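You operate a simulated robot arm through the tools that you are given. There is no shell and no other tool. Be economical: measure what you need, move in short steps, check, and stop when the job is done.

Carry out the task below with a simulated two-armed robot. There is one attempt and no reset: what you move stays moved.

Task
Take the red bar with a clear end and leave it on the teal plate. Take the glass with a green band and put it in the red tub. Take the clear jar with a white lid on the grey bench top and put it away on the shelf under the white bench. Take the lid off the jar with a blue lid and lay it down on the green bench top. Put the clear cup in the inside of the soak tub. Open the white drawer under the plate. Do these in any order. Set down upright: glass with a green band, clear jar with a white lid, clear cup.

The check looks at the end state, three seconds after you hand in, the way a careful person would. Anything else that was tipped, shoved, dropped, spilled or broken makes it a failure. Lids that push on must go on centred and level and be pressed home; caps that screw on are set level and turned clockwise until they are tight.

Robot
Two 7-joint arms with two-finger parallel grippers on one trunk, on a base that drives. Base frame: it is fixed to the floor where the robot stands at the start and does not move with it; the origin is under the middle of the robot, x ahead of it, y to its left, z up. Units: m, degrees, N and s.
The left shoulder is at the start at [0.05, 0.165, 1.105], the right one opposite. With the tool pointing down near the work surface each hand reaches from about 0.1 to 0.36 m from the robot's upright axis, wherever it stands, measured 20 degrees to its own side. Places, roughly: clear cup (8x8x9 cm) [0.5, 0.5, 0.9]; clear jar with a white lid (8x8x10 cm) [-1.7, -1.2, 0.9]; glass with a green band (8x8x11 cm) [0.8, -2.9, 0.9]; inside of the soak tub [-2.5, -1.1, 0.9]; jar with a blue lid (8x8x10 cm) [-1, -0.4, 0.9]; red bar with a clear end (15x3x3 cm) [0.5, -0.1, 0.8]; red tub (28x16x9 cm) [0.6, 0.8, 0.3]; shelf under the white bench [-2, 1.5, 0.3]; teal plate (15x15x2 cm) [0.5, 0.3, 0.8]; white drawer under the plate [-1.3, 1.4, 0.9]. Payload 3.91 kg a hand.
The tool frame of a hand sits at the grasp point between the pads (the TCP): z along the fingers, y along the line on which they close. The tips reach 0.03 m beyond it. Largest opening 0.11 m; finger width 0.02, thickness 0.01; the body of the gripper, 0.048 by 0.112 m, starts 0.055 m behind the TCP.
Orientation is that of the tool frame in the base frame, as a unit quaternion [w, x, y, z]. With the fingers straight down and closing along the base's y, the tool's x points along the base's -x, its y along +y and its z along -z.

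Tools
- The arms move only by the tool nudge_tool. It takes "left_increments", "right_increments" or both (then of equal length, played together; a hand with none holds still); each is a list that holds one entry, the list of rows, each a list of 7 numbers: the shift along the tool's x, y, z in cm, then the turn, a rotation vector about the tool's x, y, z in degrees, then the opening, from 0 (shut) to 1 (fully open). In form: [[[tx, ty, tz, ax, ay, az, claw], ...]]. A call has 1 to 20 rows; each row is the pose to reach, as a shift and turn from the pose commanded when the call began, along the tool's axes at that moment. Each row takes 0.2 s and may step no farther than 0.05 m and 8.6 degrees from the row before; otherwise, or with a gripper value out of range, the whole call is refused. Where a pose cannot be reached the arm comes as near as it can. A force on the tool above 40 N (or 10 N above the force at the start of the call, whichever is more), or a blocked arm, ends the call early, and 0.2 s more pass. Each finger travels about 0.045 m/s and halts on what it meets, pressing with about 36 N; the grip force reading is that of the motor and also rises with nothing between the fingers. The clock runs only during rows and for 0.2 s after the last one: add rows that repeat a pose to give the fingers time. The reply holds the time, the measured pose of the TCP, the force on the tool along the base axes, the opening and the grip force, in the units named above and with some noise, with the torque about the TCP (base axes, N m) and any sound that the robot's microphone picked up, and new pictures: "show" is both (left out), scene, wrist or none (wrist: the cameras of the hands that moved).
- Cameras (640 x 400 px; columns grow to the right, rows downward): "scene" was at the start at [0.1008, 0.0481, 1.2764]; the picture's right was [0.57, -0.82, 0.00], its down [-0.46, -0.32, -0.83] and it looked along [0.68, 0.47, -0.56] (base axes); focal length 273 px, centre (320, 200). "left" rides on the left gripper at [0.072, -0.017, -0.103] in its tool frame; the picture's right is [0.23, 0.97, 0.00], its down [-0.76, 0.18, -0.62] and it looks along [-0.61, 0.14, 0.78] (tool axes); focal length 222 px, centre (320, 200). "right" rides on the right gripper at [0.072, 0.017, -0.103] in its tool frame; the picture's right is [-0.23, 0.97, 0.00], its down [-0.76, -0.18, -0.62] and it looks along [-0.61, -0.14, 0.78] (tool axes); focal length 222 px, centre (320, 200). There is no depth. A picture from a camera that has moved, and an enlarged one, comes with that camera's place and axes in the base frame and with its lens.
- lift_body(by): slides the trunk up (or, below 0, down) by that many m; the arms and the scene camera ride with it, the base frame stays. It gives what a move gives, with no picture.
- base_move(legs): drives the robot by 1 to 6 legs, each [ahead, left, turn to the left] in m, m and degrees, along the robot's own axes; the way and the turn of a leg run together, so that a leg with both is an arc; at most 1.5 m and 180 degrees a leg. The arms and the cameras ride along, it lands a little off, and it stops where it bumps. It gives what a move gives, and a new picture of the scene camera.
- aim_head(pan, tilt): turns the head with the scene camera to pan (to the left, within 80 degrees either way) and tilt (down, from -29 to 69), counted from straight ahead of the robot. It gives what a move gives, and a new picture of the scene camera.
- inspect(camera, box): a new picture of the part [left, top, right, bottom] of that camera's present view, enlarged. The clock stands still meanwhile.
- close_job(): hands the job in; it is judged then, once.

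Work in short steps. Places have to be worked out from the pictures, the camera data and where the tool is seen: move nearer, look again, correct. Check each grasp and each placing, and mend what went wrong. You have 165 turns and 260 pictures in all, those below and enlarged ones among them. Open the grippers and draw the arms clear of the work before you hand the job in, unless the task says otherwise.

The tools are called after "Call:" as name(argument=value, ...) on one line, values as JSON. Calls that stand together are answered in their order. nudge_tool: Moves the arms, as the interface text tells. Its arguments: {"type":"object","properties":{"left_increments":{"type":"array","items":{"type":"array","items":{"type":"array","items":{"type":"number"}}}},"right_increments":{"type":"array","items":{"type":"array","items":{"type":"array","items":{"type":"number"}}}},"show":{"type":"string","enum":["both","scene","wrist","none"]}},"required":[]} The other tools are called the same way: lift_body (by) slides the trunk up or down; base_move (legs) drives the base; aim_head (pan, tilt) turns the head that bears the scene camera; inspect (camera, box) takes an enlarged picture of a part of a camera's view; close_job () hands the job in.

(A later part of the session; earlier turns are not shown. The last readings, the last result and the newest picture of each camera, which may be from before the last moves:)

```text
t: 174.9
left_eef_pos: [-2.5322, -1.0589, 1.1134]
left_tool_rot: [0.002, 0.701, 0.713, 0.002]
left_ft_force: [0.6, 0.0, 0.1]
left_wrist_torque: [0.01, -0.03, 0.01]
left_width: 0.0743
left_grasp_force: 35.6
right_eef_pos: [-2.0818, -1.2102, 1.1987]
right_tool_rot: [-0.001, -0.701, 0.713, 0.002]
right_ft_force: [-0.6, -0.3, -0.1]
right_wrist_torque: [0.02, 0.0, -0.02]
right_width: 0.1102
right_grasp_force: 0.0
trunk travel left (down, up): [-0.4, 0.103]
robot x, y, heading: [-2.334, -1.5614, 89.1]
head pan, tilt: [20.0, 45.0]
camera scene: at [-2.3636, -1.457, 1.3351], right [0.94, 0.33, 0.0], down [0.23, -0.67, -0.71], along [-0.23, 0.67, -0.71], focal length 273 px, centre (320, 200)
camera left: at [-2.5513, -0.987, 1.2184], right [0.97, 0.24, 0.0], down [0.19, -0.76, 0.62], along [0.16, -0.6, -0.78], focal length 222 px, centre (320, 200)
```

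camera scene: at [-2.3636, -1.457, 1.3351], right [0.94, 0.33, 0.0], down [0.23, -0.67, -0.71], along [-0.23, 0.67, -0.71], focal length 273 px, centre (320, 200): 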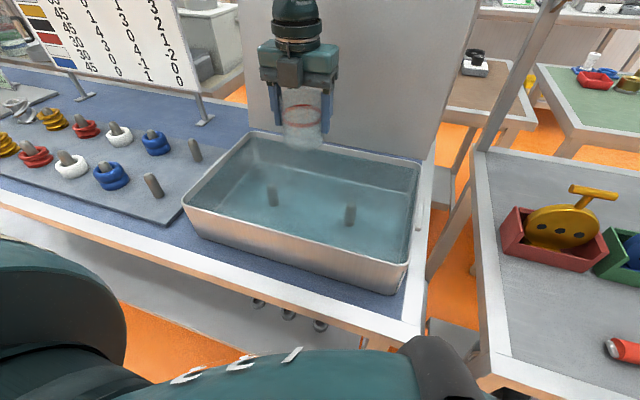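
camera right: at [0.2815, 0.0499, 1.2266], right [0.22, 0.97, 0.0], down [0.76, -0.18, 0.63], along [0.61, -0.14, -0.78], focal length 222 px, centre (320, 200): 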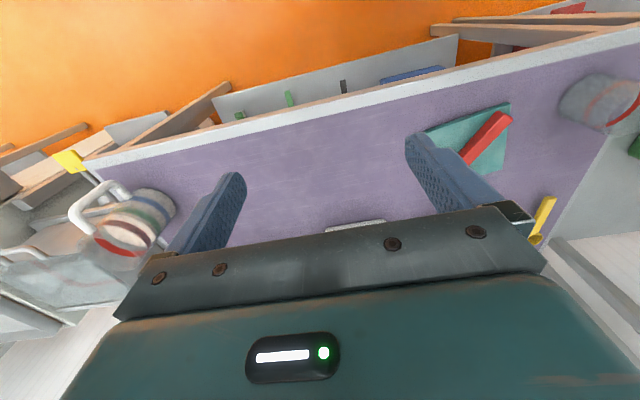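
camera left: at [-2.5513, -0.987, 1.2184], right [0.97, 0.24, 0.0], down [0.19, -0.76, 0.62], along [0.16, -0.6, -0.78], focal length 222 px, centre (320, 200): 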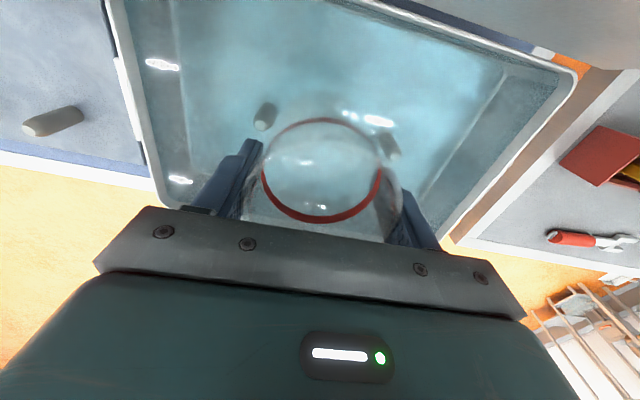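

Over the tub between the pegs. I shift 1.5 cm right and descend to TCP z≈0.93, then check.

Call:
nudge_tool(left_increments=[[[0.5, 1.5, 3, 0, 0, 0, 0.3], [0.5, 1.5, 6, 0, 0, 0, 0.3], [0.5, 1.5, 9, 0, 0, 0, 0.3], [0.5, 1.5, 12, 0, 0, 0, 0.3], [0.5, 1.5, 15, 0, 0, 0, 0.3], [0.5, 1.5, 17.5, 0, 0, 0, 0.3], [0.5, 1.5, 18.5, 0, 0, 0, 0.3]]], show="both")

```text
t: 176.5
left_eef_pos: [-2.5287, -1.0664, 0.9443]
left_tool_rot: [-0.001, 0.702, 0.713, 0.006]
left_ft_force: [4.9, 3.3, 28.3]
left_wrist_torque: [0.21, 0.5, -0.1]
left_width: 0.0744
left_grasp_force: 36.4
left hand out of reach, approached as far as the arm can: row 5, 6, 7
right_eef_pos: [-2.0802, -1.2122, 1.1998]
right_tool_rot: [0.0, -0.701, 0.713, 0.005]
right_ft_force: [0.3, 0.3, 0.0]
right_wrist_torque: [0.03, 0.01, -0.02]
right_width: 0.1102
right_grasp_force: 0.1
trunk travel left (down, up): [-0.4, 0.103]
robot x, y, heading: [-2.3365, -1.5577, 89.1]
head pan, tilt: [20.0, 45.0]
camera scene: at [-2.362, -1.4589, 1.3355], right [0.94, 0.33, 0.0], down [0.23, -0.67, -0.71], along [-0.23, 0.67, -0.71], focal length 273 px, centre (320, 200)
camera left: at [-2.5479, -0.9959, 1.05], right [0.97, 0.24, 0.01], down [0.18, -0.77, 0.62], along [0.16, -0.6, -0.79], focal length 222 px, centre (320, 200)
```

scene: 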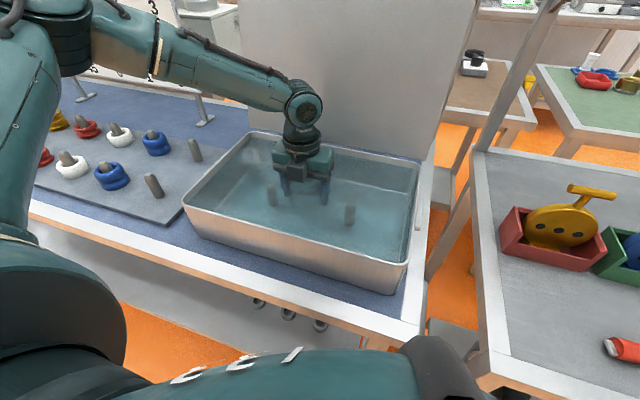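
left: 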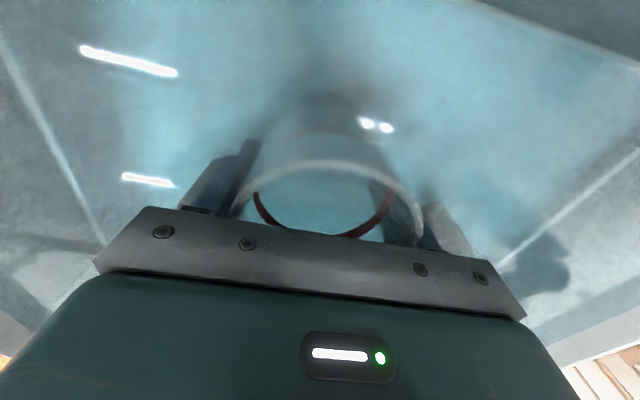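

Upward force of 28 N at TCP z=0.944: the cup seems to stand on the tub floor. I ease up 0.6 cm and zoom in.

Call:
nudge_tool(left_increments=[[[0, 0, -0.3, 0, 0, 0, 0.3], [0, 0, -0.6, 0, 0, 0, 0.3]]], show="none")

Call:
inspect(camera="scene", box=[180, 110, 430, 270])

```text
t: 177.1
left_eef_pos: [-2.5325, -1.0697, 0.9448]
left_tool_rot: [0.003, 0.701, 0.714, -0.001]
left_ft_force: [-0.2, 1.2, 6.4]
left_wrist_torque: [0.35, -0.05, 0.0]
left_width: 0.0743
left_grasp_force: 35.8
right_eef_pos: [-2.0825, -1.2099, 1.1988]
right_tool_rot: [0.0, -0.702, 0.712, 0.004]
right_ft_force: [0.4, 0.3, 0.0]
right_wrist_torque: [-0.01, 0.03, 0.01]
right_width: 0.1097
right_grasp_force: 0.1
trunk travel left (down, up): [-0.4, 0.103]
robot x, y, heading: [-2.335, -1.5591, 89.4]
head pan, tilt: [20.0, 45.0]
```

```text
2.50 times, centred on (305, 190) of scene
camera zoom: at [-2.3634, -1.457, 1.3347], right [0.94, 0.33, 0.0], down [0.23, -0.67, -0.71], along [-0.23, 0.67, -0.71], focal length 682 px, centre (358, 225)
```

zoom: 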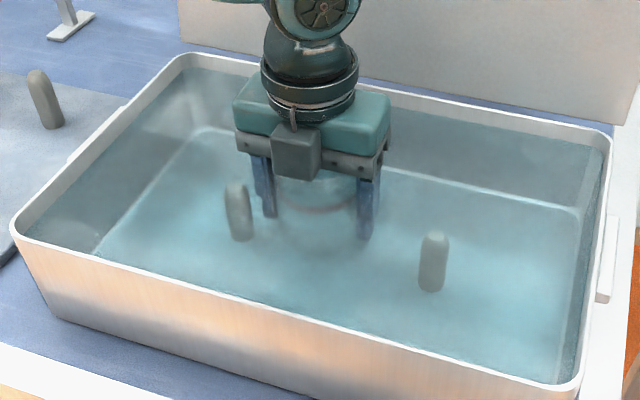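

The cup rests on the tub floor clear of the pegs. I open slightly and withdraw upward.

Call:
nudge_tool(left_increments=[[[0, 0, 0, 0, 0, 0, 0.7], [0, 0, 0, 0, 0, 0, 0.8], [0, 0, 0, 0, 0, 0, 0.85], [0, 0, 0, 0, 0, 0, 0.85], [0, 0, -2, 0, 0, 0, 0.85], [0, 0, -5, 0, 0, 0, 0.85], [0, 0, -8, 0, 0, 0, 0.85], [0, 0, -12, 0, 0, 0, 0.85], [0, 0, -16, 0, 0, 0, 0.85], [0, 0, -18, 0, 0, 0, 0.85]]], show="both")

Call:
inspect(camera="scene", box=[180, 110, 430, 270])

```text
t: 179.3
left_eef_pos: [-2.5328, -1.0668, 1.1275]
left_tool_rot: [0.002, 0.701, 0.713, 0.001]
left_ft_force: [-0.7, 0.8, 0.3]
left_wrist_torque: [0.02, 0.02, -0.01]
left_width: 0.0937
left_grasp_force: 0.0
right_eef_pos: [-2.0819, -1.2105, 1.1995]
right_tool_rot: [0.0, -0.701, 0.713, 0.003]
right_ft_force: [0.0, -0.2, 0.4]
right_wrist_torque: [0.02, 0.01, -0.04]
right_width: 0.11
right_grasp_force: 0.1
trunk travel left (down, up): [-0.4, 0.103]
robot x, y, heading: [-2.3376, -1.5627, 89.2]
head pan, tilt: [20.0, 45.0]
camera scene: at [-2.3637, -1.4567, 1.335], right [0.94, 0.33, 0.0], down [0.23, -0.67, -0.71], along [-0.23, 0.67, -0.71], focal length 273 px, centre (320, 200)
camera left: at [-2.5512, -0.995, 1.232], right [0.97, 0.24, 0.0], down [0.19, -0.76, 0.63], along [0.16, -0.61, -0.78], focal length 222 px, centre (320, 200)
```

scene: 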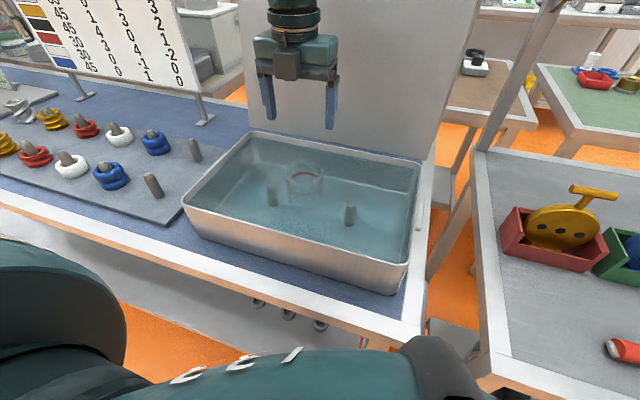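
left: 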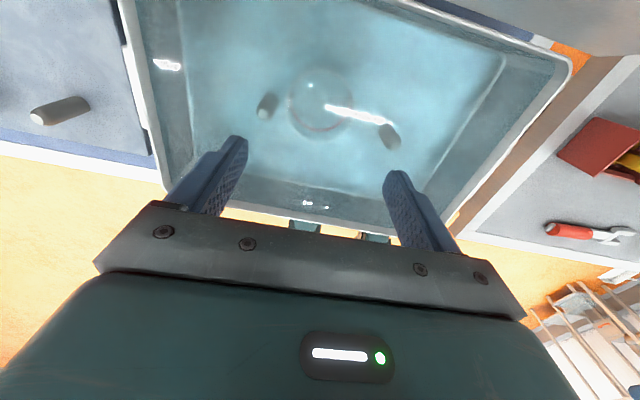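

```text
2.50 times, centred on (305, 190) of scene
camera zoom: at [-2.3637, -1.4567, 1.335], right [0.94, 0.33, 0.0], down [0.23, -0.67, -0.71], along [-0.23, 0.67, -0.71], focal length 682 px, centre (358, 225)
```

zoom: 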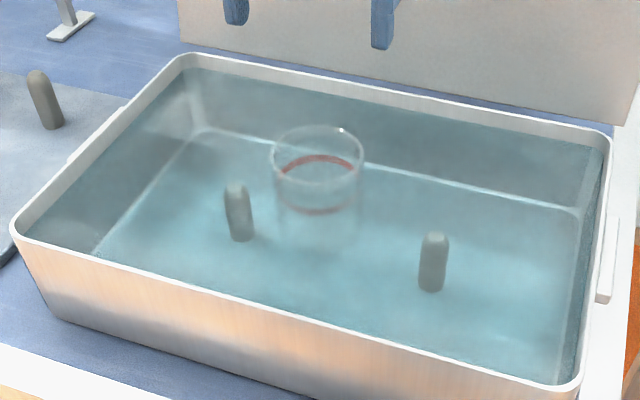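

The cup stands upright in the soak tub. Next the white-lidded jar: I draw the left hand back and drive right along the grey bench.

Call:
nudge_tool(left_increments=[[[-4, 0, -2, 0, 0, 0, 0.9], [-8, 0, -3, 0, 0, 0, 1], [-12, 0, -3, 0, 0, 0, 1], [-16, 0, -3, 0, 0, 0, 1], [-20, -2, -3, 0, 0, 0, 1]]], show="none")

Call:
base_move(legs=[[-0.12, -0.75, 0.8]])

Call:
aim_head(pan=15, tilt=38)

```text
t: 180.5
left_eef_pos: [-2.5517, -1.2688, 1.1573]
left_tool_rot: [0.001, 0.701, 0.713, 0.001]
left_ft_force: [0.4, -0.2, -0.2]
left_wrist_torque: [0.03, 0.02, -0.01]
left_width: 0.11
left_grasp_force: 0.1
right_eef_pos: [-2.0822, -1.2112, 1.1997]
right_tool_rot: [0.0, -0.701, 0.713, 0.003]
right_ft_force: [-0.8, 0.1, 0.6]
right_wrist_torque: [0.01, -0.02, 0.01]
right_width: 0.1099
right_grasp_force: 0.1
trunk travel left (down, up): [-0.4, 0.103]
robot x, y, heading: [-2.3389, -1.5641, 89.3]
head pan, tilt: [20.0, 45.0]
```

```text
t: 184.7
left_eef_pos: [-1.7986, -1.3989, 1.1578]
left_tool_rot: [0.001, 0.693, 0.721, 0.0]
left_ft_force: [0.8, -0.3, 0.6]
left_wrist_torque: [0.04, -0.01, 0.01]
left_width: 0.11
left_grasp_force: 0.0
right_eef_pos: [-1.3323, -1.3314, 1.1987]
right_tool_rot: [0.0, 0.709, -0.705, -0.004]
right_ft_force: [-0.2, -0.1, 0.0]
right_wrist_torque: [-0.01, 0.01, 0.04]
right_width: 0.1099
right_grasp_force: 0.1
trunk travel left (down, up): [-0.4, 0.103]
robot x, y, heading: [-1.5774, -1.6879, 90.6]
head pan, tilt: [20.0, 45.0]
camera scene: at [-1.6088, -1.5836, 1.3351], right [0.94, 0.35, 0.0], down [0.25, -0.66, -0.71], along [-0.25, 0.66, -0.71], focal length 273 px, centre (320, 200)
```

scene: 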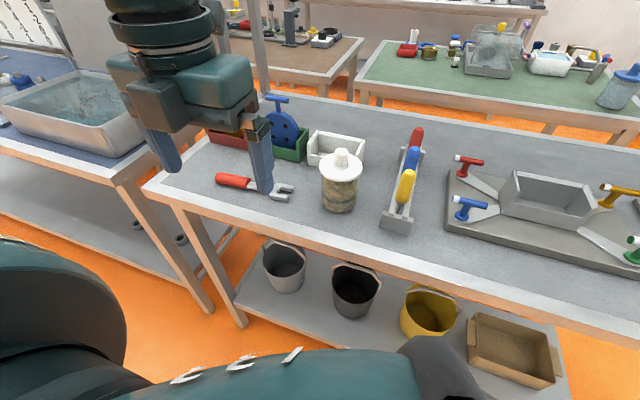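

```text
t: 185.3
left_eef_pos: [-1.8004, -1.3978, 1.1586]
left_tool_rot: [0.002, 0.694, 0.72, 0.001]
left_ft_force: [1.0, -0.7, -0.5]
left_wrist_torque: [-0.01, 0.0, 0.03]
left_width: 0.1099
left_grasp_force: 0.0
right_eef_pos: [-1.3331, -1.3302, 1.1989]
right_tool_rot: [0.0, 0.71, -0.705, -0.003]
right_ft_force: [-0.1, 0.1, -0.9]
right_wrist_torque: [-0.01, -0.01, 0.02]
right_width: 0.11
right_grasp_force: 0.1
trunk travel left (down, up): [-0.4, 0.103]
robot x, y, heading: [-1.5794, -1.6846, 90.3]
head pan, tilt: [15.0, 38.0]
camera scene: at [-1.6038, -1.5765, 1.3452], right [0.96, 0.27, 0.0], down [0.16, -0.59, -0.79], along [-0.21, 0.76, -0.62], focal length 273 px, centre (320, 200)
```

scene: 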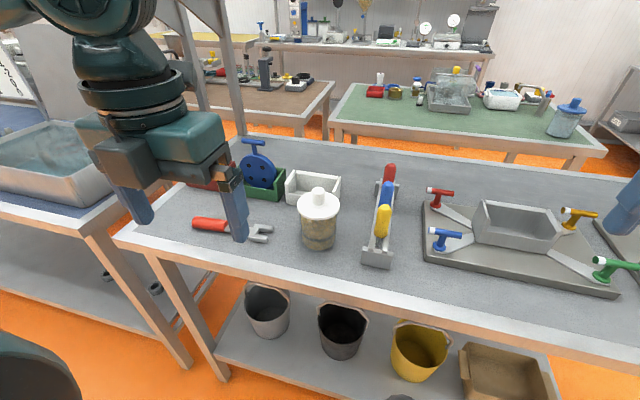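

The white-lidded jar stands at ≈(-1.74, -1.095). As it must go under a bench, I'll grip it with a near-horizontal tool. I tilt the left tool forward 65° (camera side up) while moving ahead, still high.

Call:
nudge_tool(left_increments=[[[2, 0.5, 0, 0, 8.2, 0, 1], [4, 1, 0, 0, 16.4, 0, 1], [6, 1.5, 0, 0, 24.6, 0, 1], [8, 2, 0, 0, 32.8, 0, 1], [10, 3, 0, 0, 41, 0, 1], [11, 4, 0, 0, 49.2, 0, 1], [12, 5, 1, 0, 57.4, 0, 1], [13, 6, 2, 0, 65, 0, 1], [13, 6, 2, 0, 65, 0, 1]]], show="both")

```text
t: 187.3
left_eef_pos: [-1.7401, -1.2549, 1.14]
left_tool_rot: [-0.386, 0.583, 0.609, 0.373]
left_ft_force: [0.5, 0.1, -0.4]
left_wrist_torque: [0.01, 0.01, 0.01]
left_width: 0.1101
left_grasp_force: 0.1
left hand out of reach, approached as far as the arm can: row 7, 8, 9
right_eef_pos: [-1.333, -1.3301, 1.1986]
right_tool_rot: [0.0, 0.71, -0.704, -0.004]
right_ft_force: [-0.7, 0.4, 0.8]
right_wrist_torque: [-0.02, 0.0, 0.01]
right_width: 0.1099
right_grasp_force: 0.0
trunk travel left (down, up): [-0.4, 0.103]
robot x, y, heading: [-1.5808, -1.6846, 90.6]
head pan, tilt: [15.0, 38.0]
camera scene: at [-1.6036, -1.577, 1.3454], right [0.96, 0.27, 0.0], down [0.16, -0.59, -0.79], along [-0.21, 0.76, -0.62], focal length 273 px, centre (320, 200)
camera left: at [-1.7553, -1.3197, 1.251], right [0.97, 0.13, 0.21], down [0.21, -0.88, -0.43], along [0.13, 0.46, -0.88], focal length 222 px, centre (320, 200)
```

scene: 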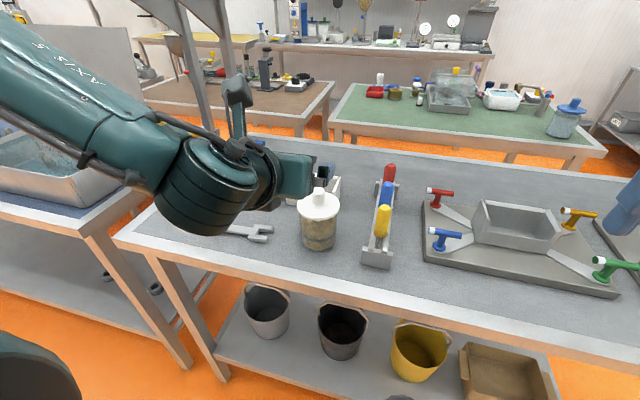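
left: 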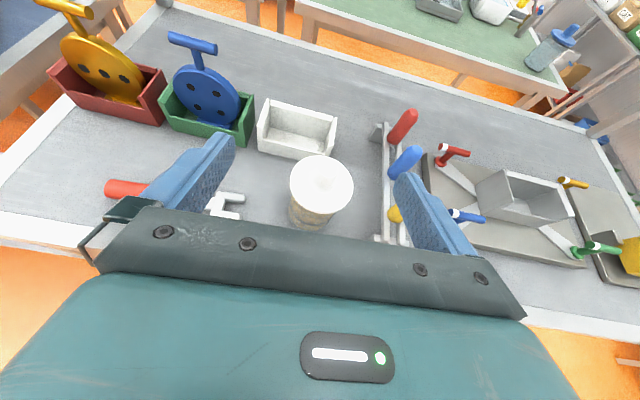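

Tilt achieved. The wrist view places the jar nearer (-1.71, -1.115). I move to a pre-grasp point ~12 cm back along the tool axis.

Call:
nudge_tool(left_increments=[[[-3.4, 0.6, 2, 0, 0, 0, 1], [-6.8, 1.3, 4, 0, 0, 0, 1], [-10, 2, 6, 0, 0, 0, 1], [-13.2, 2.6, 7.8, 0, 0, 0, 1], [-16.4, 3.2, 9.7, 0, 0, 0, 1], [-16.4, 3.2, 9.7, 0, 0, 0, 1]]], show="both")

```text
t: 188.8
left_eef_pos: [-1.753, -1.2314, 0.9903]
left_tool_rot: [-0.386, 0.584, 0.609, 0.373]
left_ft_force: [0.6, -0.6, 0.2]
left_wrist_torque: [0.0, -0.02, 0.02]
left_width: 0.11
left_grasp_force: 0.1
left hand out of reach, approached as far as the arm can: row 3, 4, 5, 6
right_eef_pos: [-1.3336, -1.3315, 1.1987]
right_tool_rot: [0.0, 0.709, -0.705, -0.005]
right_ft_force: [-0.3, 0.3, 0.3]
right_wrist_torque: [0.0, -0.06, 0.02]
right_width: 0.11
right_grasp_force: 0.2
trunk travel left (down, up): [-0.4, 0.103]
robot x, y, heading: [-1.5792, -1.6889, 90.3]
head pan, tilt: [15.0, 38.0]
camera scene: at [-1.6036, -1.5765, 1.3453], right [0.96, 0.27, 0.0], down [0.16, -0.59, -0.79], along [-0.21, 0.76, -0.62], focal length 273 px, centre (320, 200)
camera left: at [-1.7681, -1.2955, 1.101], right [0.97, 0.13, 0.21], down [0.21, -0.88, -0.42], along [0.13, 0.46, -0.88], focal length 222 px, centre (320, 200)
```

scene: 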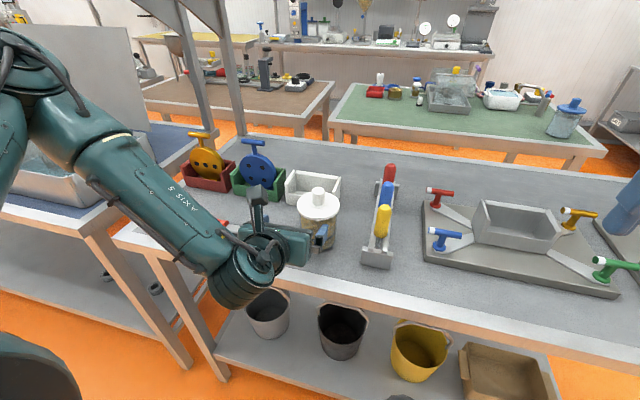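
left: 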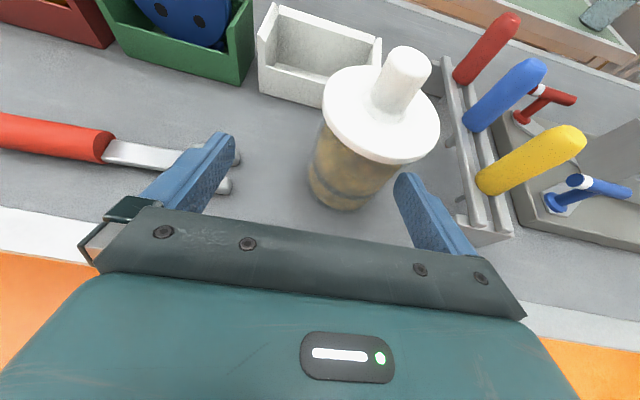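

The arm can't go lower here, so I use the trunk: lower 0.1 m, and shift the base 5.6 cm right to line up with the jar, then look.

Call:
lift_body(by=-0.1)

Call:
base_move(legs=[[0, -0.056, 0]])

Call:
inspect(camera="left", box=[0, 0, 640, 400])

```text
t: 189.7
left_eef_pos: [-1.753, -1.2311, 0.9215]
left_tool_rot: [-0.392, 0.582, 0.603, 0.379]
left_ft_force: [-0.1, -9.5, 8.9]
left_wrist_torque: [0.01, 0.54, 0.53]
left_width: 0.1102
left_grasp_force: 0.1
right_eef_pos: [-1.3336, -1.3323, 1.1234]
right_tool_rot: [0.0, 0.71, -0.704, -0.004]
right_ft_force: [0.3, 0.8, -0.2]
right_wrist_torque: [-0.03, 0.02, 0.03]
right_width: 0.1098
right_grasp_force: 0.1
trunk travel left (down, up): [-0.324, 0.179]
robot x, y, heading: [-1.5764, -1.6899, 90.4]
head pan, tilt: [15.0, 38.0]
stopped: the force on the tool passed its limit (the readings are from after the stop); the commanded pose is now the measured one
```

```text
t: 190.7
left_eef_pos: [-1.6962, -1.232, 0.9204]
left_tool_rot: [-0.391, 0.583, 0.603, 0.379]
left_ft_force: [8.9, -5.9, 9.7]
left_wrist_torque: [0.11, 0.44, 0.11]
left_width: 0.1063
left_grasp_force: 0.1
right_eef_pos: [-1.2774, -1.3318, 1.1226]
right_tool_rot: [0.0, 0.71, -0.704, -0.003]
right_ft_force: [0.4, -0.6, 1.6]
right_wrist_torque: [0.02, -0.01, 0.01]
right_width: 0.11
right_grasp_force: 0.0
trunk travel left (down, up): [-0.324, 0.179]
robot x, y, heading: [-1.5255, -1.69, 90.3]
head pan, tilt: [15.0, 38.0]
camera scene: at [-1.5474, -1.5773, 1.2698], right [0.96, 0.27, 0.0], down [0.16, -0.59, -0.79], along [-0.21, 0.76, -0.61], focal length 273 px, centre (320, 200)
```

scene: 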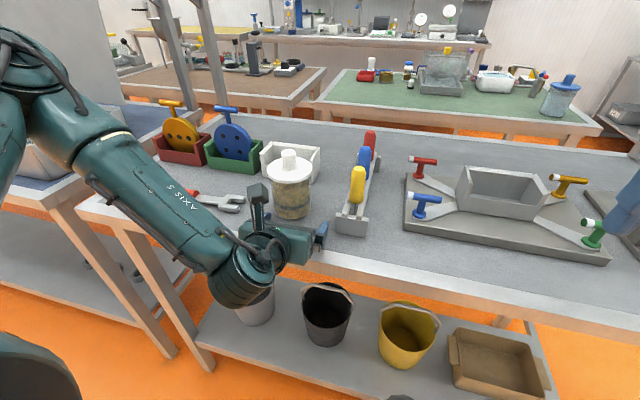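

```text
1.00 times, centred on (320, 200) of left
camera zoom: at [-1.7102, -1.297, 1.031], right [0.97, 0.12, 0.21], down [0.21, -0.87, -0.44], along [0.13, 0.47, -0.87], focal length 222 px, centre (320, 200)
```

zoom: 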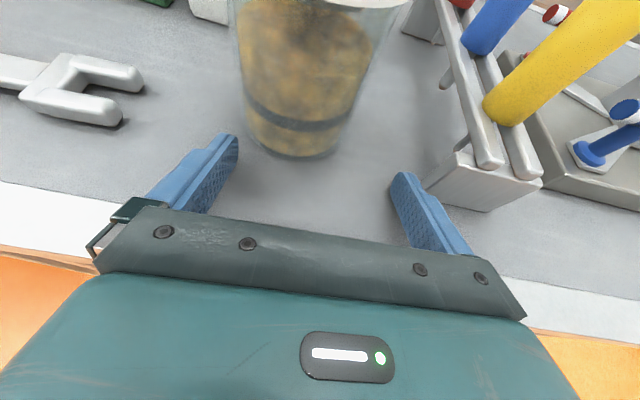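

The fingers touched the bench: this bench top is at z≈0.89, which makes the jar consistent at (-1.717, -1.163), height 10 cm. I raise 4 cm and shift 2 cm left, then check.

Call:
lift_body(by=0.04)

Call:
nudge_tool(left_increments=[[[0, -1, 0, 0, 0, 0, 1], [0, -2, 0, 0, 0, 0, 1], [0, -2, 0, 0, 0, 0, 1]]], show="both")

```text
t: 191.5
left_eef_pos: [-1.6971, -1.2299, 0.9618]
left_tool_rot: [-0.39, 0.583, 0.603, 0.38]
left_ft_force: [-0.9, 0.3, 0.1]
left_wrist_torque: [0.02, 0.0, 0.02]
left_width: 0.1099
left_grasp_force: 0.1
right_eef_pos: [-1.2779, -1.3293, 1.1628]
right_tool_rot: [0.0, 0.71, -0.704, -0.002]
right_ft_force: [0.9, -0.1, 0.3]
right_wrist_torque: [0.01, 0.0, 0.03]
right_width: 0.1101
right_grasp_force: 0.1
trunk travel left (down, up): [-0.364, 0.139]
robot x, y, heading: [-1.525, -1.6847, 90.4]
head pan, tilt: [15.0, 38.0]
```

```text
t: 192.3
left_eef_pos: [-1.7157, -1.2309, 0.9608]
left_tool_rot: [-0.391, 0.583, 0.603, 0.38]
left_ft_force: [0.4, 0.1, -0.5]
left_wrist_torque: [0.04, -0.02, -0.02]
left_width: 0.1101
left_grasp_force: 0.0
right_eef_pos: [-1.2787, -1.3298, 1.1628]
right_tool_rot: [0.0, 0.709, -0.705, -0.002]
right_ft_force: [0.3, 0.2, 0.0]
right_wrist_torque: [0.01, 0.02, 0.02]
right_width: 0.1101
right_grasp_force: 0.1
trunk travel left (down, up): [-0.364, 0.139]
robot x, y, heading: [-1.524, -1.6837, 90.6]
head pan, tilt: [15.0, 38.0]
camera scene: at [-1.549, -1.576, 1.3096], right [0.96, 0.27, 0.0], down [0.16, -0.59, -0.79], along [-0.21, 0.76, -0.62], focal length 273 px, centre (320, 200)
camera left: at [-1.7314, -1.2969, 1.0705], right [0.97, 0.12, 0.21], down [0.21, -0.87, -0.44], along [0.13, 0.47, -0.87], focal length 222 px, centre (320, 200)
```

scene: 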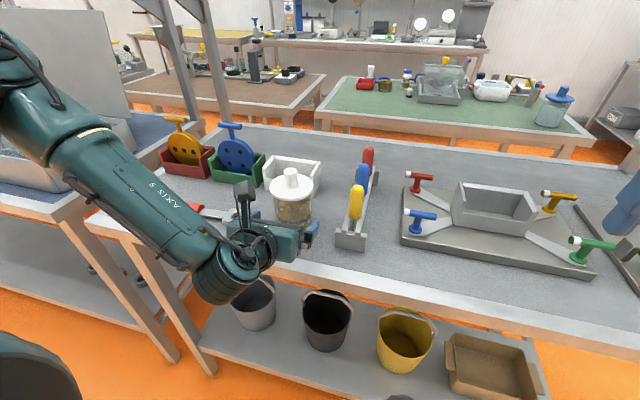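
left: 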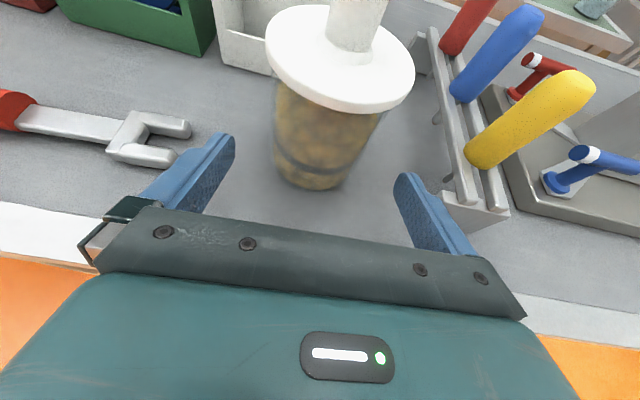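

Aligned: jar at (-1.717, -1.166). I advance the base 5.2 cm so the fingers straddle the jar body under the lid.

Call:
base_move(legs=[[0.052, 0, 0]])

Call:
inspect(camera="left", box=[0, 0, 640, 400])

```text
t: 193.2
left_eef_pos: [-1.7177, -1.1792, 0.96]
left_tool_rot: [-0.39, 0.583, 0.604, 0.379]
left_ft_force: [-0.2, 0.7, 0.2]
left_wrist_torque: [-0.05, 0.0, -0.02]
left_width: 0.11
left_grasp_force: 0.0
right_eef_pos: [-1.2792, -1.2775, 1.1631]
right_tool_rot: [-0.001, 0.71, -0.704, -0.002]
right_ft_force: [0.3, -0.6, 0.4]
right_wrist_torque: [-0.01, -0.03, 0.01]
right_width: 0.11
right_grasp_force: 0.0
trunk travel left (down, up): [-0.364, 0.139]
robot x, y, heading: [-1.5241, -1.6344, 90.6]
head pan, tilt: [15.0, 38.0]
camera scene: at [-1.5496, -1.5231, 1.3095], right [0.96, 0.27, 0.0], down [0.16, -0.59, -0.79], along [-0.21, 0.76, -0.62], focal length 273 px, centre (320, 200)
```

scene: 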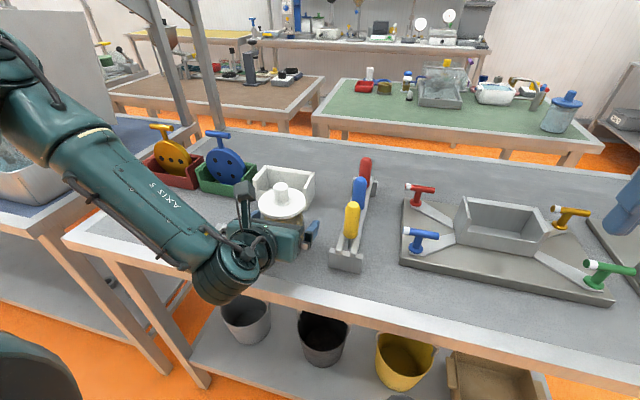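

```text
1.00 times, centred on (320, 200) of left
camera zoom: at [-1.7322, -1.2443, 1.0701], right [0.97, 0.12, 0.21], down [0.21, -0.87, -0.44], along [0.13, 0.47, -0.87], focal length 222 px, centre (320, 200)
```

zoom: 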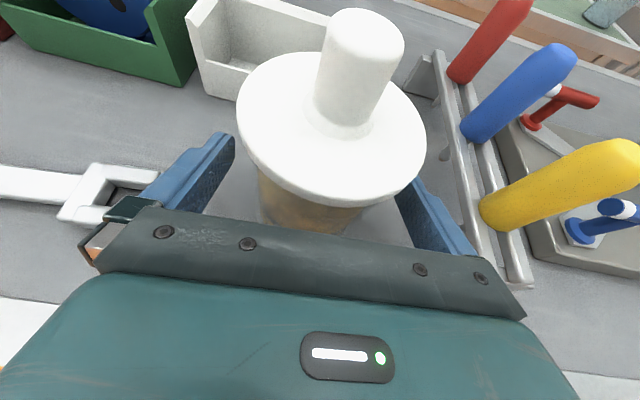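

The jar body is between the fingers with the lid above them. I close.

Call:
nudge_tool(left_increments=[[[0, 0, 0, 0, 0, 0, 0.8], [0, 0, 0, 0, 0, 0, 0.65], [0, 0, 0, 0, 0, 0, 0.5], [0, 0, 0, 0, 0, 0, 0.4], [0, 0, 0, 0, 0, 0, 0.4], [0, 0, 0, 0, 0, 0, 0.4]]], show="wrist")

```text
t: 194.6
left_eef_pos: [-1.7171, -1.1804, 0.9608]
left_tool_rot: [-0.39, 0.583, 0.603, 0.38]
left_ft_force: [0.0, 0.0, 1.0]
left_wrist_torque: [0.06, 0.09, -0.02]
left_width: 0.0789
left_grasp_force: 36.1
right_eef_pos: [-1.2789, -1.2782, 1.1633]
right_tool_rot: [0.0, 0.71, -0.704, -0.003]
right_ft_force: [-0.6, -0.5, 0.0]
right_wrist_torque: [0.0, -0.01, 0.04]
right_width: 0.11
right_grasp_force: 0.2
trunk travel left (down, up): [-0.364, 0.139]
robot x, y, heading: [-1.5253, -1.6342, 90.5]
head pan, tilt: [15.0, 38.0]
camera left: at [-1.7322, -1.2449, 1.0705], right [0.97, 0.12, 0.21], down [0.21, -0.87, -0.44], along [0.13, 0.47, -0.87], focal length 222 px, centre (320, 200)
```

left: 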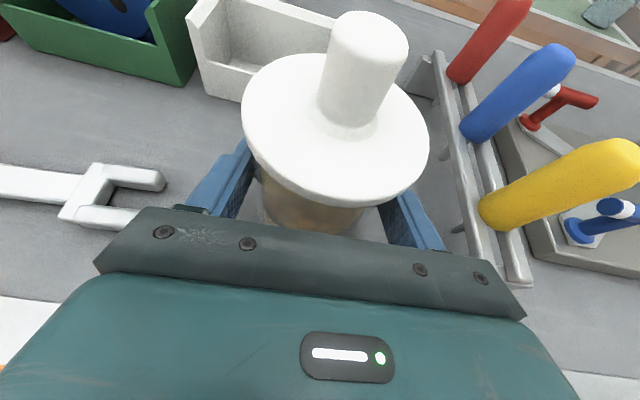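

Gripped (7.9 cm). I lift with the trunk 0.1 m and check.

Call:
lift_body(by=0.1)

Call:
base_move(legs=[[-0.4, 0, 0]])

Call:
inspect(camera="left", box=[0, 0, 640, 400])

```text
t: 195.9
left_eef_pos: [-1.7168, -1.1785, 1.0594]
left_tool_rot: [-0.389, 0.583, 0.604, 0.379]
left_ft_force: [0.6, -0.1, -1.8]
left_wrist_torque: [-0.04, 0.0, -0.03]
left_width: 0.0788
left_grasp_force: 36.3
right_eef_pos: [-1.2799, -1.2772, 1.2644]
right_tool_rot: [0.0, 0.709, -0.705, -0.003]
right_ft_force: [0.8, 0.1, 0.3]
right_wrist_torque: [0.02, 0.02, 0.0]
right_width: 0.1099
right_grasp_force: 0.0
trunk travel left (down, up): [-0.464, 0.039]
robot x, y, heading: [-1.5227, -1.6367, 90.6]
head pan, tilt: [15.0, 38.0]
```

```text
t: 198.4
left_eef_pos: [-1.7132, -1.5763, 1.0609]
left_tool_rot: [-0.39, 0.583, 0.603, 0.38]
left_ft_force: [-0.4, -0.4, -1.8]
left_wrist_torque: [-0.05, 0.01, 0.0]
left_width: 0.0788
left_grasp_force: 35.9
right_eef_pos: [-1.2762, -1.6747, 1.264]
right_tool_rot: [0.0, 0.71, -0.704, -0.003]
right_ft_force: [0.1, 1.0, -0.7]
right_wrist_torque: [0.03, 0.0, 0.02]
right_width: 0.11
right_grasp_force: 0.1
trunk travel left (down, up): [-0.464, 0.039]
robot x, y, heading: [-1.5205, -2.0322, 90.7]
head pan, tilt: [15.0, 38.0]
camera scene: at [-1.546, -1.921, 1.4097], right [0.96, 0.27, 0.0], down [0.17, -0.59, -0.79], along [-0.21, 0.76, -0.62], focal length 273 px, centre (320, 200)
```

scene: 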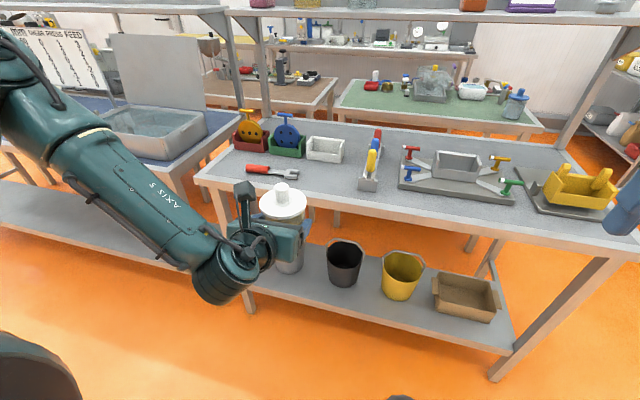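

```text
1.00 times, centred on (320, 200) of left
camera zoom: at [-1.7287, -1.642, 1.1706], right [0.97, 0.13, 0.21], down [0.21, -0.87, -0.44], along [0.13, 0.47, -0.87], focal length 222 px, centre (320, 200)
```

zoom: 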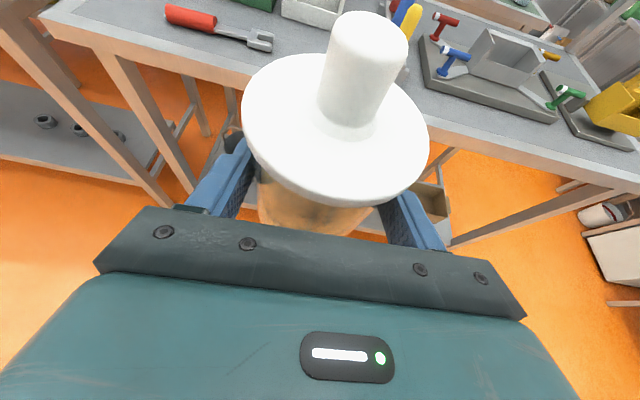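

Jar held firmly and the bench is undisturbed. I drive around: right to x≈-0.4, then up the corridor to y≈0.3.

Call:
base_move(legs=[[0, -1.15, 0], [1.2, 0, 0], [1.1, 0, 0]])

Call:
base_move(legs=[[0, 0, -90]])

Call:
aim_head(pan=75, tilt=20)

```text
t: 215.2
left_eef_pos: [-0.5876, 0.7497, 1.0599]
left_tool_rot: [-0.388, 0.586, 0.602, 0.38]
left_ft_force: [-0.2, 0.5, -1.6]
left_wrist_torque: [0.0, -0.01, 0.05]
left_width: 0.0786
left_grasp_force: 35.7
right_eef_pos: [-0.1505, 0.6486, 1.2631]
right_tool_rot: [0.0, -0.706, 0.708, 0.002]
right_ft_force: [0.0, -0.3, 0.1]
right_wrist_torque: [-0.02, -0.03, -0.01]
right_width: 0.1097
right_grasp_force: 0.0
trunk travel left (down, up): [-0.464, 0.039]
robot x, y, heading: [-0.398, 0.2913, 90.1]
head pan, tilt: [15.0, 38.0]
camera scene: at [-0.4232, 0.4043, 1.4096], right [0.97, 0.26, 0.0], down [0.16, -0.59, -0.79], along [-0.2, 0.76, -0.62], focal length 273 px, centre (320, 200)
```

scene: 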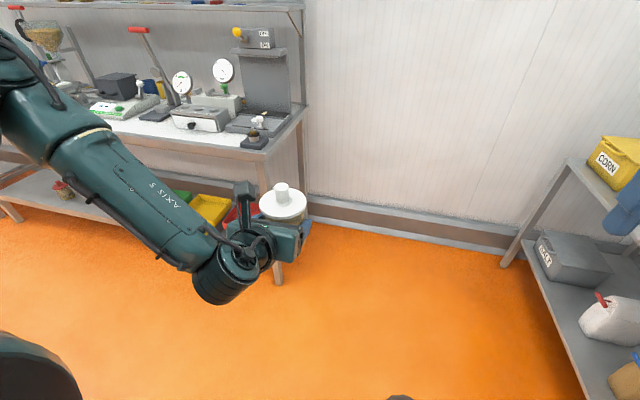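

```text
t: 219.5
left_eef_pos: [0.0627, 0.4712, 1.0603]
left_tool_rot: [0.001, 0.839, 0.001, 0.544]
left_ft_force: [0.0, -0.3, -1.6]
left_wrist_torque: [0.0, 0.02, 0.0]
left_width: 0.0789
left_grasp_force: 35.9
right_eef_pos: [-0.051, 0.0358, 1.2626]
right_tool_rot: [0.002, 0.014, 1.0, 0.003]
right_ft_force: [0.7, 0.3, 0.0]
right_wrist_torque: [0.01, 0.01, 0.04]
right_width: 0.1101
right_grasp_force: 0.1
trunk travel left (down, up): [-0.464, 0.039]
robot x, y, heading: [-0.3979, 0.2963, -1.6]
head pan, tilt: [15.0, 38.0]
camera scene: at [-0.2875, 0.3107, 1.4096], right [0.23, -0.97, 0.0], down [-0.6, -0.14, -0.79], along [0.77, 0.18, -0.62], focal length 273 px, centre (320, 200)
```

scene: 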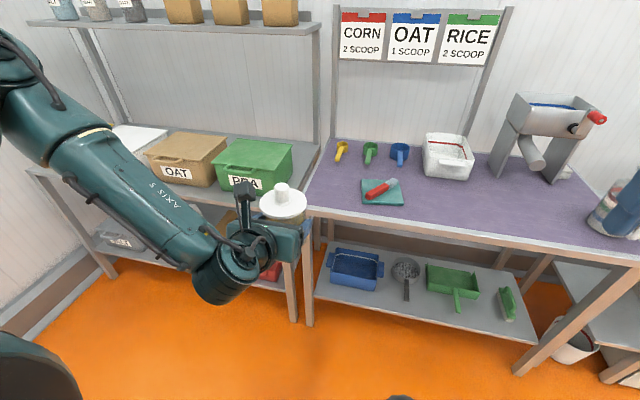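

```text
t: 220.8
left_eef_pos: [0.0622, 0.4707, 1.0615]
left_tool_rot: [0.001, 0.839, 0.001, 0.544]
left_ft_force: [0.6, -0.3, -2.8]
left_wrist_torque: [0.01, 0.04, 0.03]
left_width: 0.079
left_grasp_force: 36.0
right_eef_pos: [-0.0521, 0.0361, 1.2633]
right_tool_rot: [0.003, 0.012, 1.0, 0.003]
right_ft_force: [0.2, -0.7, -1.0]
right_wrist_torque: [-0.01, 0.03, -0.02]
right_width: 0.11
right_grasp_force: 0.1
trunk travel left (down, up): [-0.464, 0.039]
robot x, y, heading: [-0.4026, 0.2951, -1.1]
head pan, tilt: [75.0, 20.0]
camera scene: at [-0.345, 0.3799, 1.438], right [0.96, -0.28, 0.0], down [-0.1, -0.33, -0.94], along [0.27, 0.9, -0.34], focal length 273 px, centre (320, 200)
```

scene: 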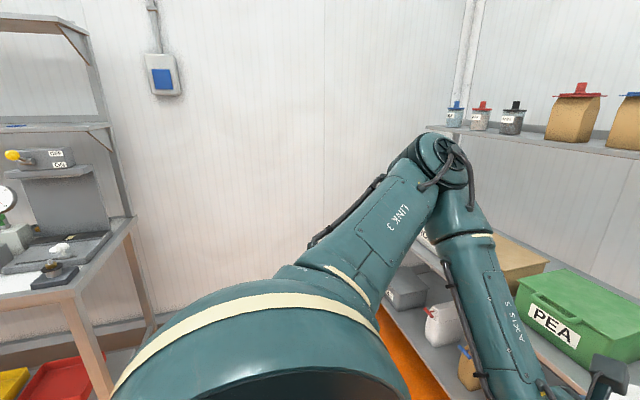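

I need a clear view of the white bench: turn to face +y and move along it to x≈-1.65.

Call:
base_move(legs=[[0, 0, 91], [0.25, 0, 0], [0, 1.2, 0]])

Call:
aim_head(pan=0, tilt=30)

```text
t: 232.0
left_eef_pos: [-1.755, 1.0285, 1.0606]
left_tool_rot: [-0.384, 0.593, 0.593, 0.387]
left_ft_force: [0.1, -0.5, -2.1]
left_wrist_torque: [0.0, -0.05, 0.02]
left_width: 0.0788
left_grasp_force: 36.2
right_eef_pos: [-1.3208, 0.9158, 1.2616]
right_tool_rot: [0.0, -0.698, 0.716, 0.003]
right_ft_force: [0.3, -0.4, 0.1]
right_wrist_torque: [-0.02, 0.0, 0.03]
right_width: 0.11
right_grasp_force: 0.1
trunk travel left (down, up): [-0.464, 0.039]
robot x, y, heading: [-1.5765, 0.5657, 88.4]
head pan, tilt: [75.0, 20.0]
camera scene: at [-1.6683, 0.6217, 1.438], right [0.28, 0.96, 0.0], down [0.33, -0.1, -0.94], along [-0.9, 0.27, -0.34], focal length 273 px, centre (320, 200)
```

scene: 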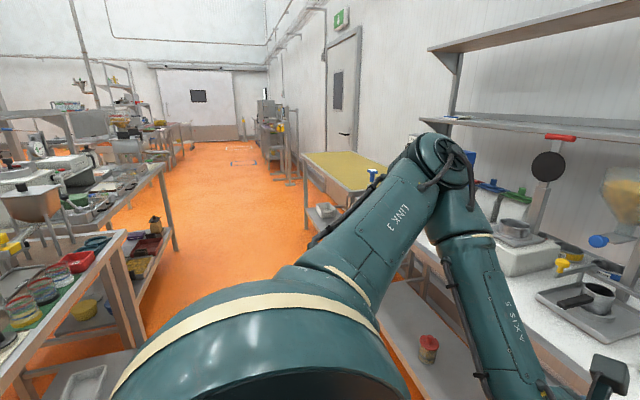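

```text
t: 233.5
left_eef_pos: [-1.7561, 1.0303, 1.0599]
left_tool_rot: [-0.382, 0.594, 0.594, 0.385]
left_ft_force: [0.9, 0.5, -3.1]
left_wrist_torque: [-0.02, -0.01, 0.03]
left_width: 0.0789
left_grasp_force: 36.0
right_eef_pos: [-1.3213, 0.916, 1.2622]
right_tool_rot: [0.0, -0.698, 0.717, 0.004]
right_ft_force: [-0.2, -0.2, -0.3]
right_wrist_torque: [0.02, -0.01, -0.04]
right_width: 0.1097
right_grasp_force: 0.0
trunk travel left (down, up): [-0.464, 0.039]
robot x, y, heading: [-1.5811, 0.5697, 88.6]
head pan, tilt: [0.0, 30.0]
camera scene: at [-1.5765, 0.6857, 1.422], right [1.0, -0.03, 0.0], down [-0.01, -0.5, -0.87], along [0.02, 0.87, -0.5], focal length 273 px, centre (320, 200)
```

scene: 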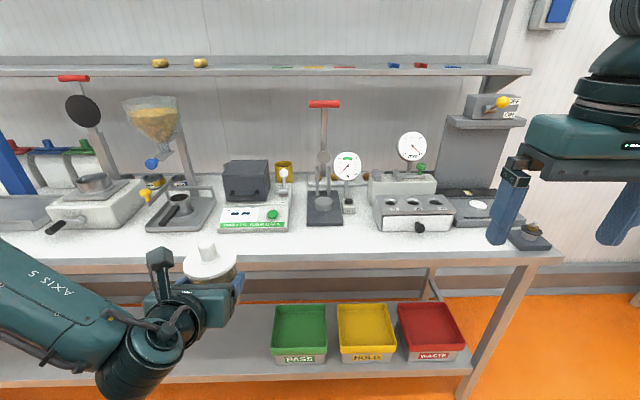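

The white bench has the drawer unit (knob at ≈(-1.25, 1.35)) and a low shelf free at x≈-2.05. I'll place the jar with the bench on the robot's left. First turn to heading 0.

Call:
base_move(legs=[[0, 0, -88.5]])

Call:
nudge_tool(left_increments=[[[-1, -3.2, -2.1, 7.4, 0, -3.5, 0.3], [-2, -6.4, -4.2, 14.8, 0, -6.9, 0.3], [-3, -9.6, -6.3, 22.2, 0, -10.4, 0.3], [-4, -12.8, -8.4, 29.6, 0, -13.8, 0.3], [-5, -16, -10.5, 37, 0, -17.3, 0.3], [-6, -19.2, -12.6, 44.4, 0, -20.7, 0.3], [-7, -22.4, -14.7, 51.8, 0, -24.2, 0.3], [-8, -25.6, -16.8, 59.2, 0, -27.6, 0.3], [-9, -28.8, -18.9, 66.6, 0, -31.1, 0.3], [-10, -32, -21, 74, 0, -34.5, 0.3], [-10.9, -35, -23.5, 81.4, 0, -38, 0.3], [-10.9, -35, -23.5, 81.4, 0, -38, 0.3]]], show="wrist")

```text
t: 237.7
left_eef_pos: [-1.1221, 0.7603, 1.0596]
left_tool_rot: [-0.007, 0.839, 0.014, 0.543]
left_ft_force: [-0.7, -0.4, -2.9]
left_wrist_torque: [0.02, 0.05, 0.01]
left_width: 0.0788
left_grasp_force: 35.9
right_eef_pos: [-1.2228, 0.3224, 1.264]
right_tool_rot: [0.002, -0.003, 1.0, 0.002]
right_ft_force: [-0.7, 0.0, -0.5]
right_wrist_torque: [0.0, -0.04, 0.03]
right_width: 0.1103
right_grasp_force: 0.0
trunk travel left (down, up): [-0.464, 0.039]
robot x, y, heading: [-1.5776, 0.5684, 0.3]
head pan, tilt: [0.0, 30.0]
camera scene: at [-1.4596, 0.5668, 1.422], right [0.01, -1.0, 0.0], down [-0.5, 0.0, -0.87], along [0.87, 0.01, -0.5], focal length 273 px, centre (320, 200)
```

scene: 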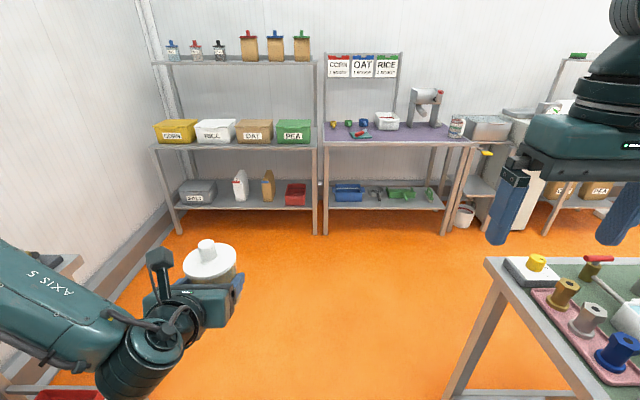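

```text
t: 240.3
left_eef_pos: [-1.388, 1.106, 1.0537]
left_tool_rot: [-0.379, 0.585, 0.609, 0.377]
left_ft_force: [0.3, -0.2, -2.6]
left_wrist_torque: [0.0, 0.04, -0.01]
left_width: 0.079
left_grasp_force: 35.9
left hand out of reach, approached as far as the arm can: row 2, 3, 4, 5, 6, 7, 8, 9, 10, 11, 12
right_eef_pos: [-1.2225, 0.3238, 1.2627]
right_tool_rot: [0.002, -0.003, 1.0, 0.002]
right_ft_force: [0.4, -1.3, -0.4]
right_wrist_torque: [0.03, 0.0, 0.05]
right_width: 0.1103
right_grasp_force: 0.0
trunk travel left (down, up): [-0.464, 0.039]
robot x, y, heading: [-1.5759, 0.5716, 0.3]
head pan, tilt: [0.0, 30.0]
camera left: at [-1.4047, 1.0421, 1.164], right [0.97, 0.13, 0.22], down [0.21, -0.88, -0.42], along [0.14, 0.45, -0.88], focal length 222 px, centre (320, 200)
```

left: 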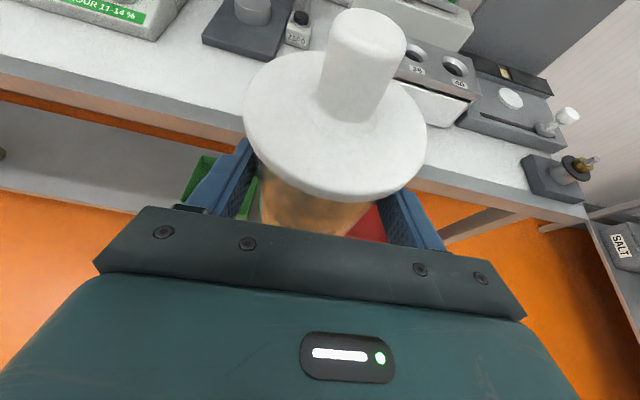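

Jar now held out on the left, upright. Before lowering the trunk I check where the right elbow is relative to the green bench.

Call:
aim_head(pan=-60, tilt=30)

```text
t: 241.6
left_eef_pos: [-1.3879, 1.1066, 1.0547]
left_tool_rot: [-0.38, 0.585, 0.608, 0.378]
left_ft_force: [0.6, -0.2, -1.6]
left_wrist_torque: [0.0, 0.0, 0.01]
left_width: 0.0788
left_grasp_force: 36.6
right_eef_pos: [-1.2227, 0.323, 1.2626]
right_tool_rot: [0.003, -0.003, 1.0, 0.001]
right_ft_force: [0.8, 0.3, 0.2]
right_wrist_torque: [-0.03, -0.03, -0.03]
right_width: 0.1103
right_grasp_force: 0.1
trunk travel left (down, up): [-0.464, 0.039]
robot x, y, heading: [-1.5784, 0.5698, 0.4]
head pan, tilt: [-60.0, 30.0]
camera scene: at [-1.5042, 0.4883, 1.422], right [-0.86, -0.51, 0.0], down [-0.25, 0.43, -0.87], along [0.44, -0.75, -0.5], focal length 273 px, centre (320, 200)
```

scene: 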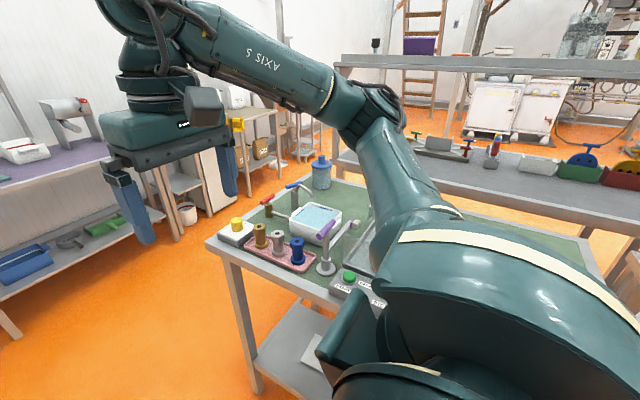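

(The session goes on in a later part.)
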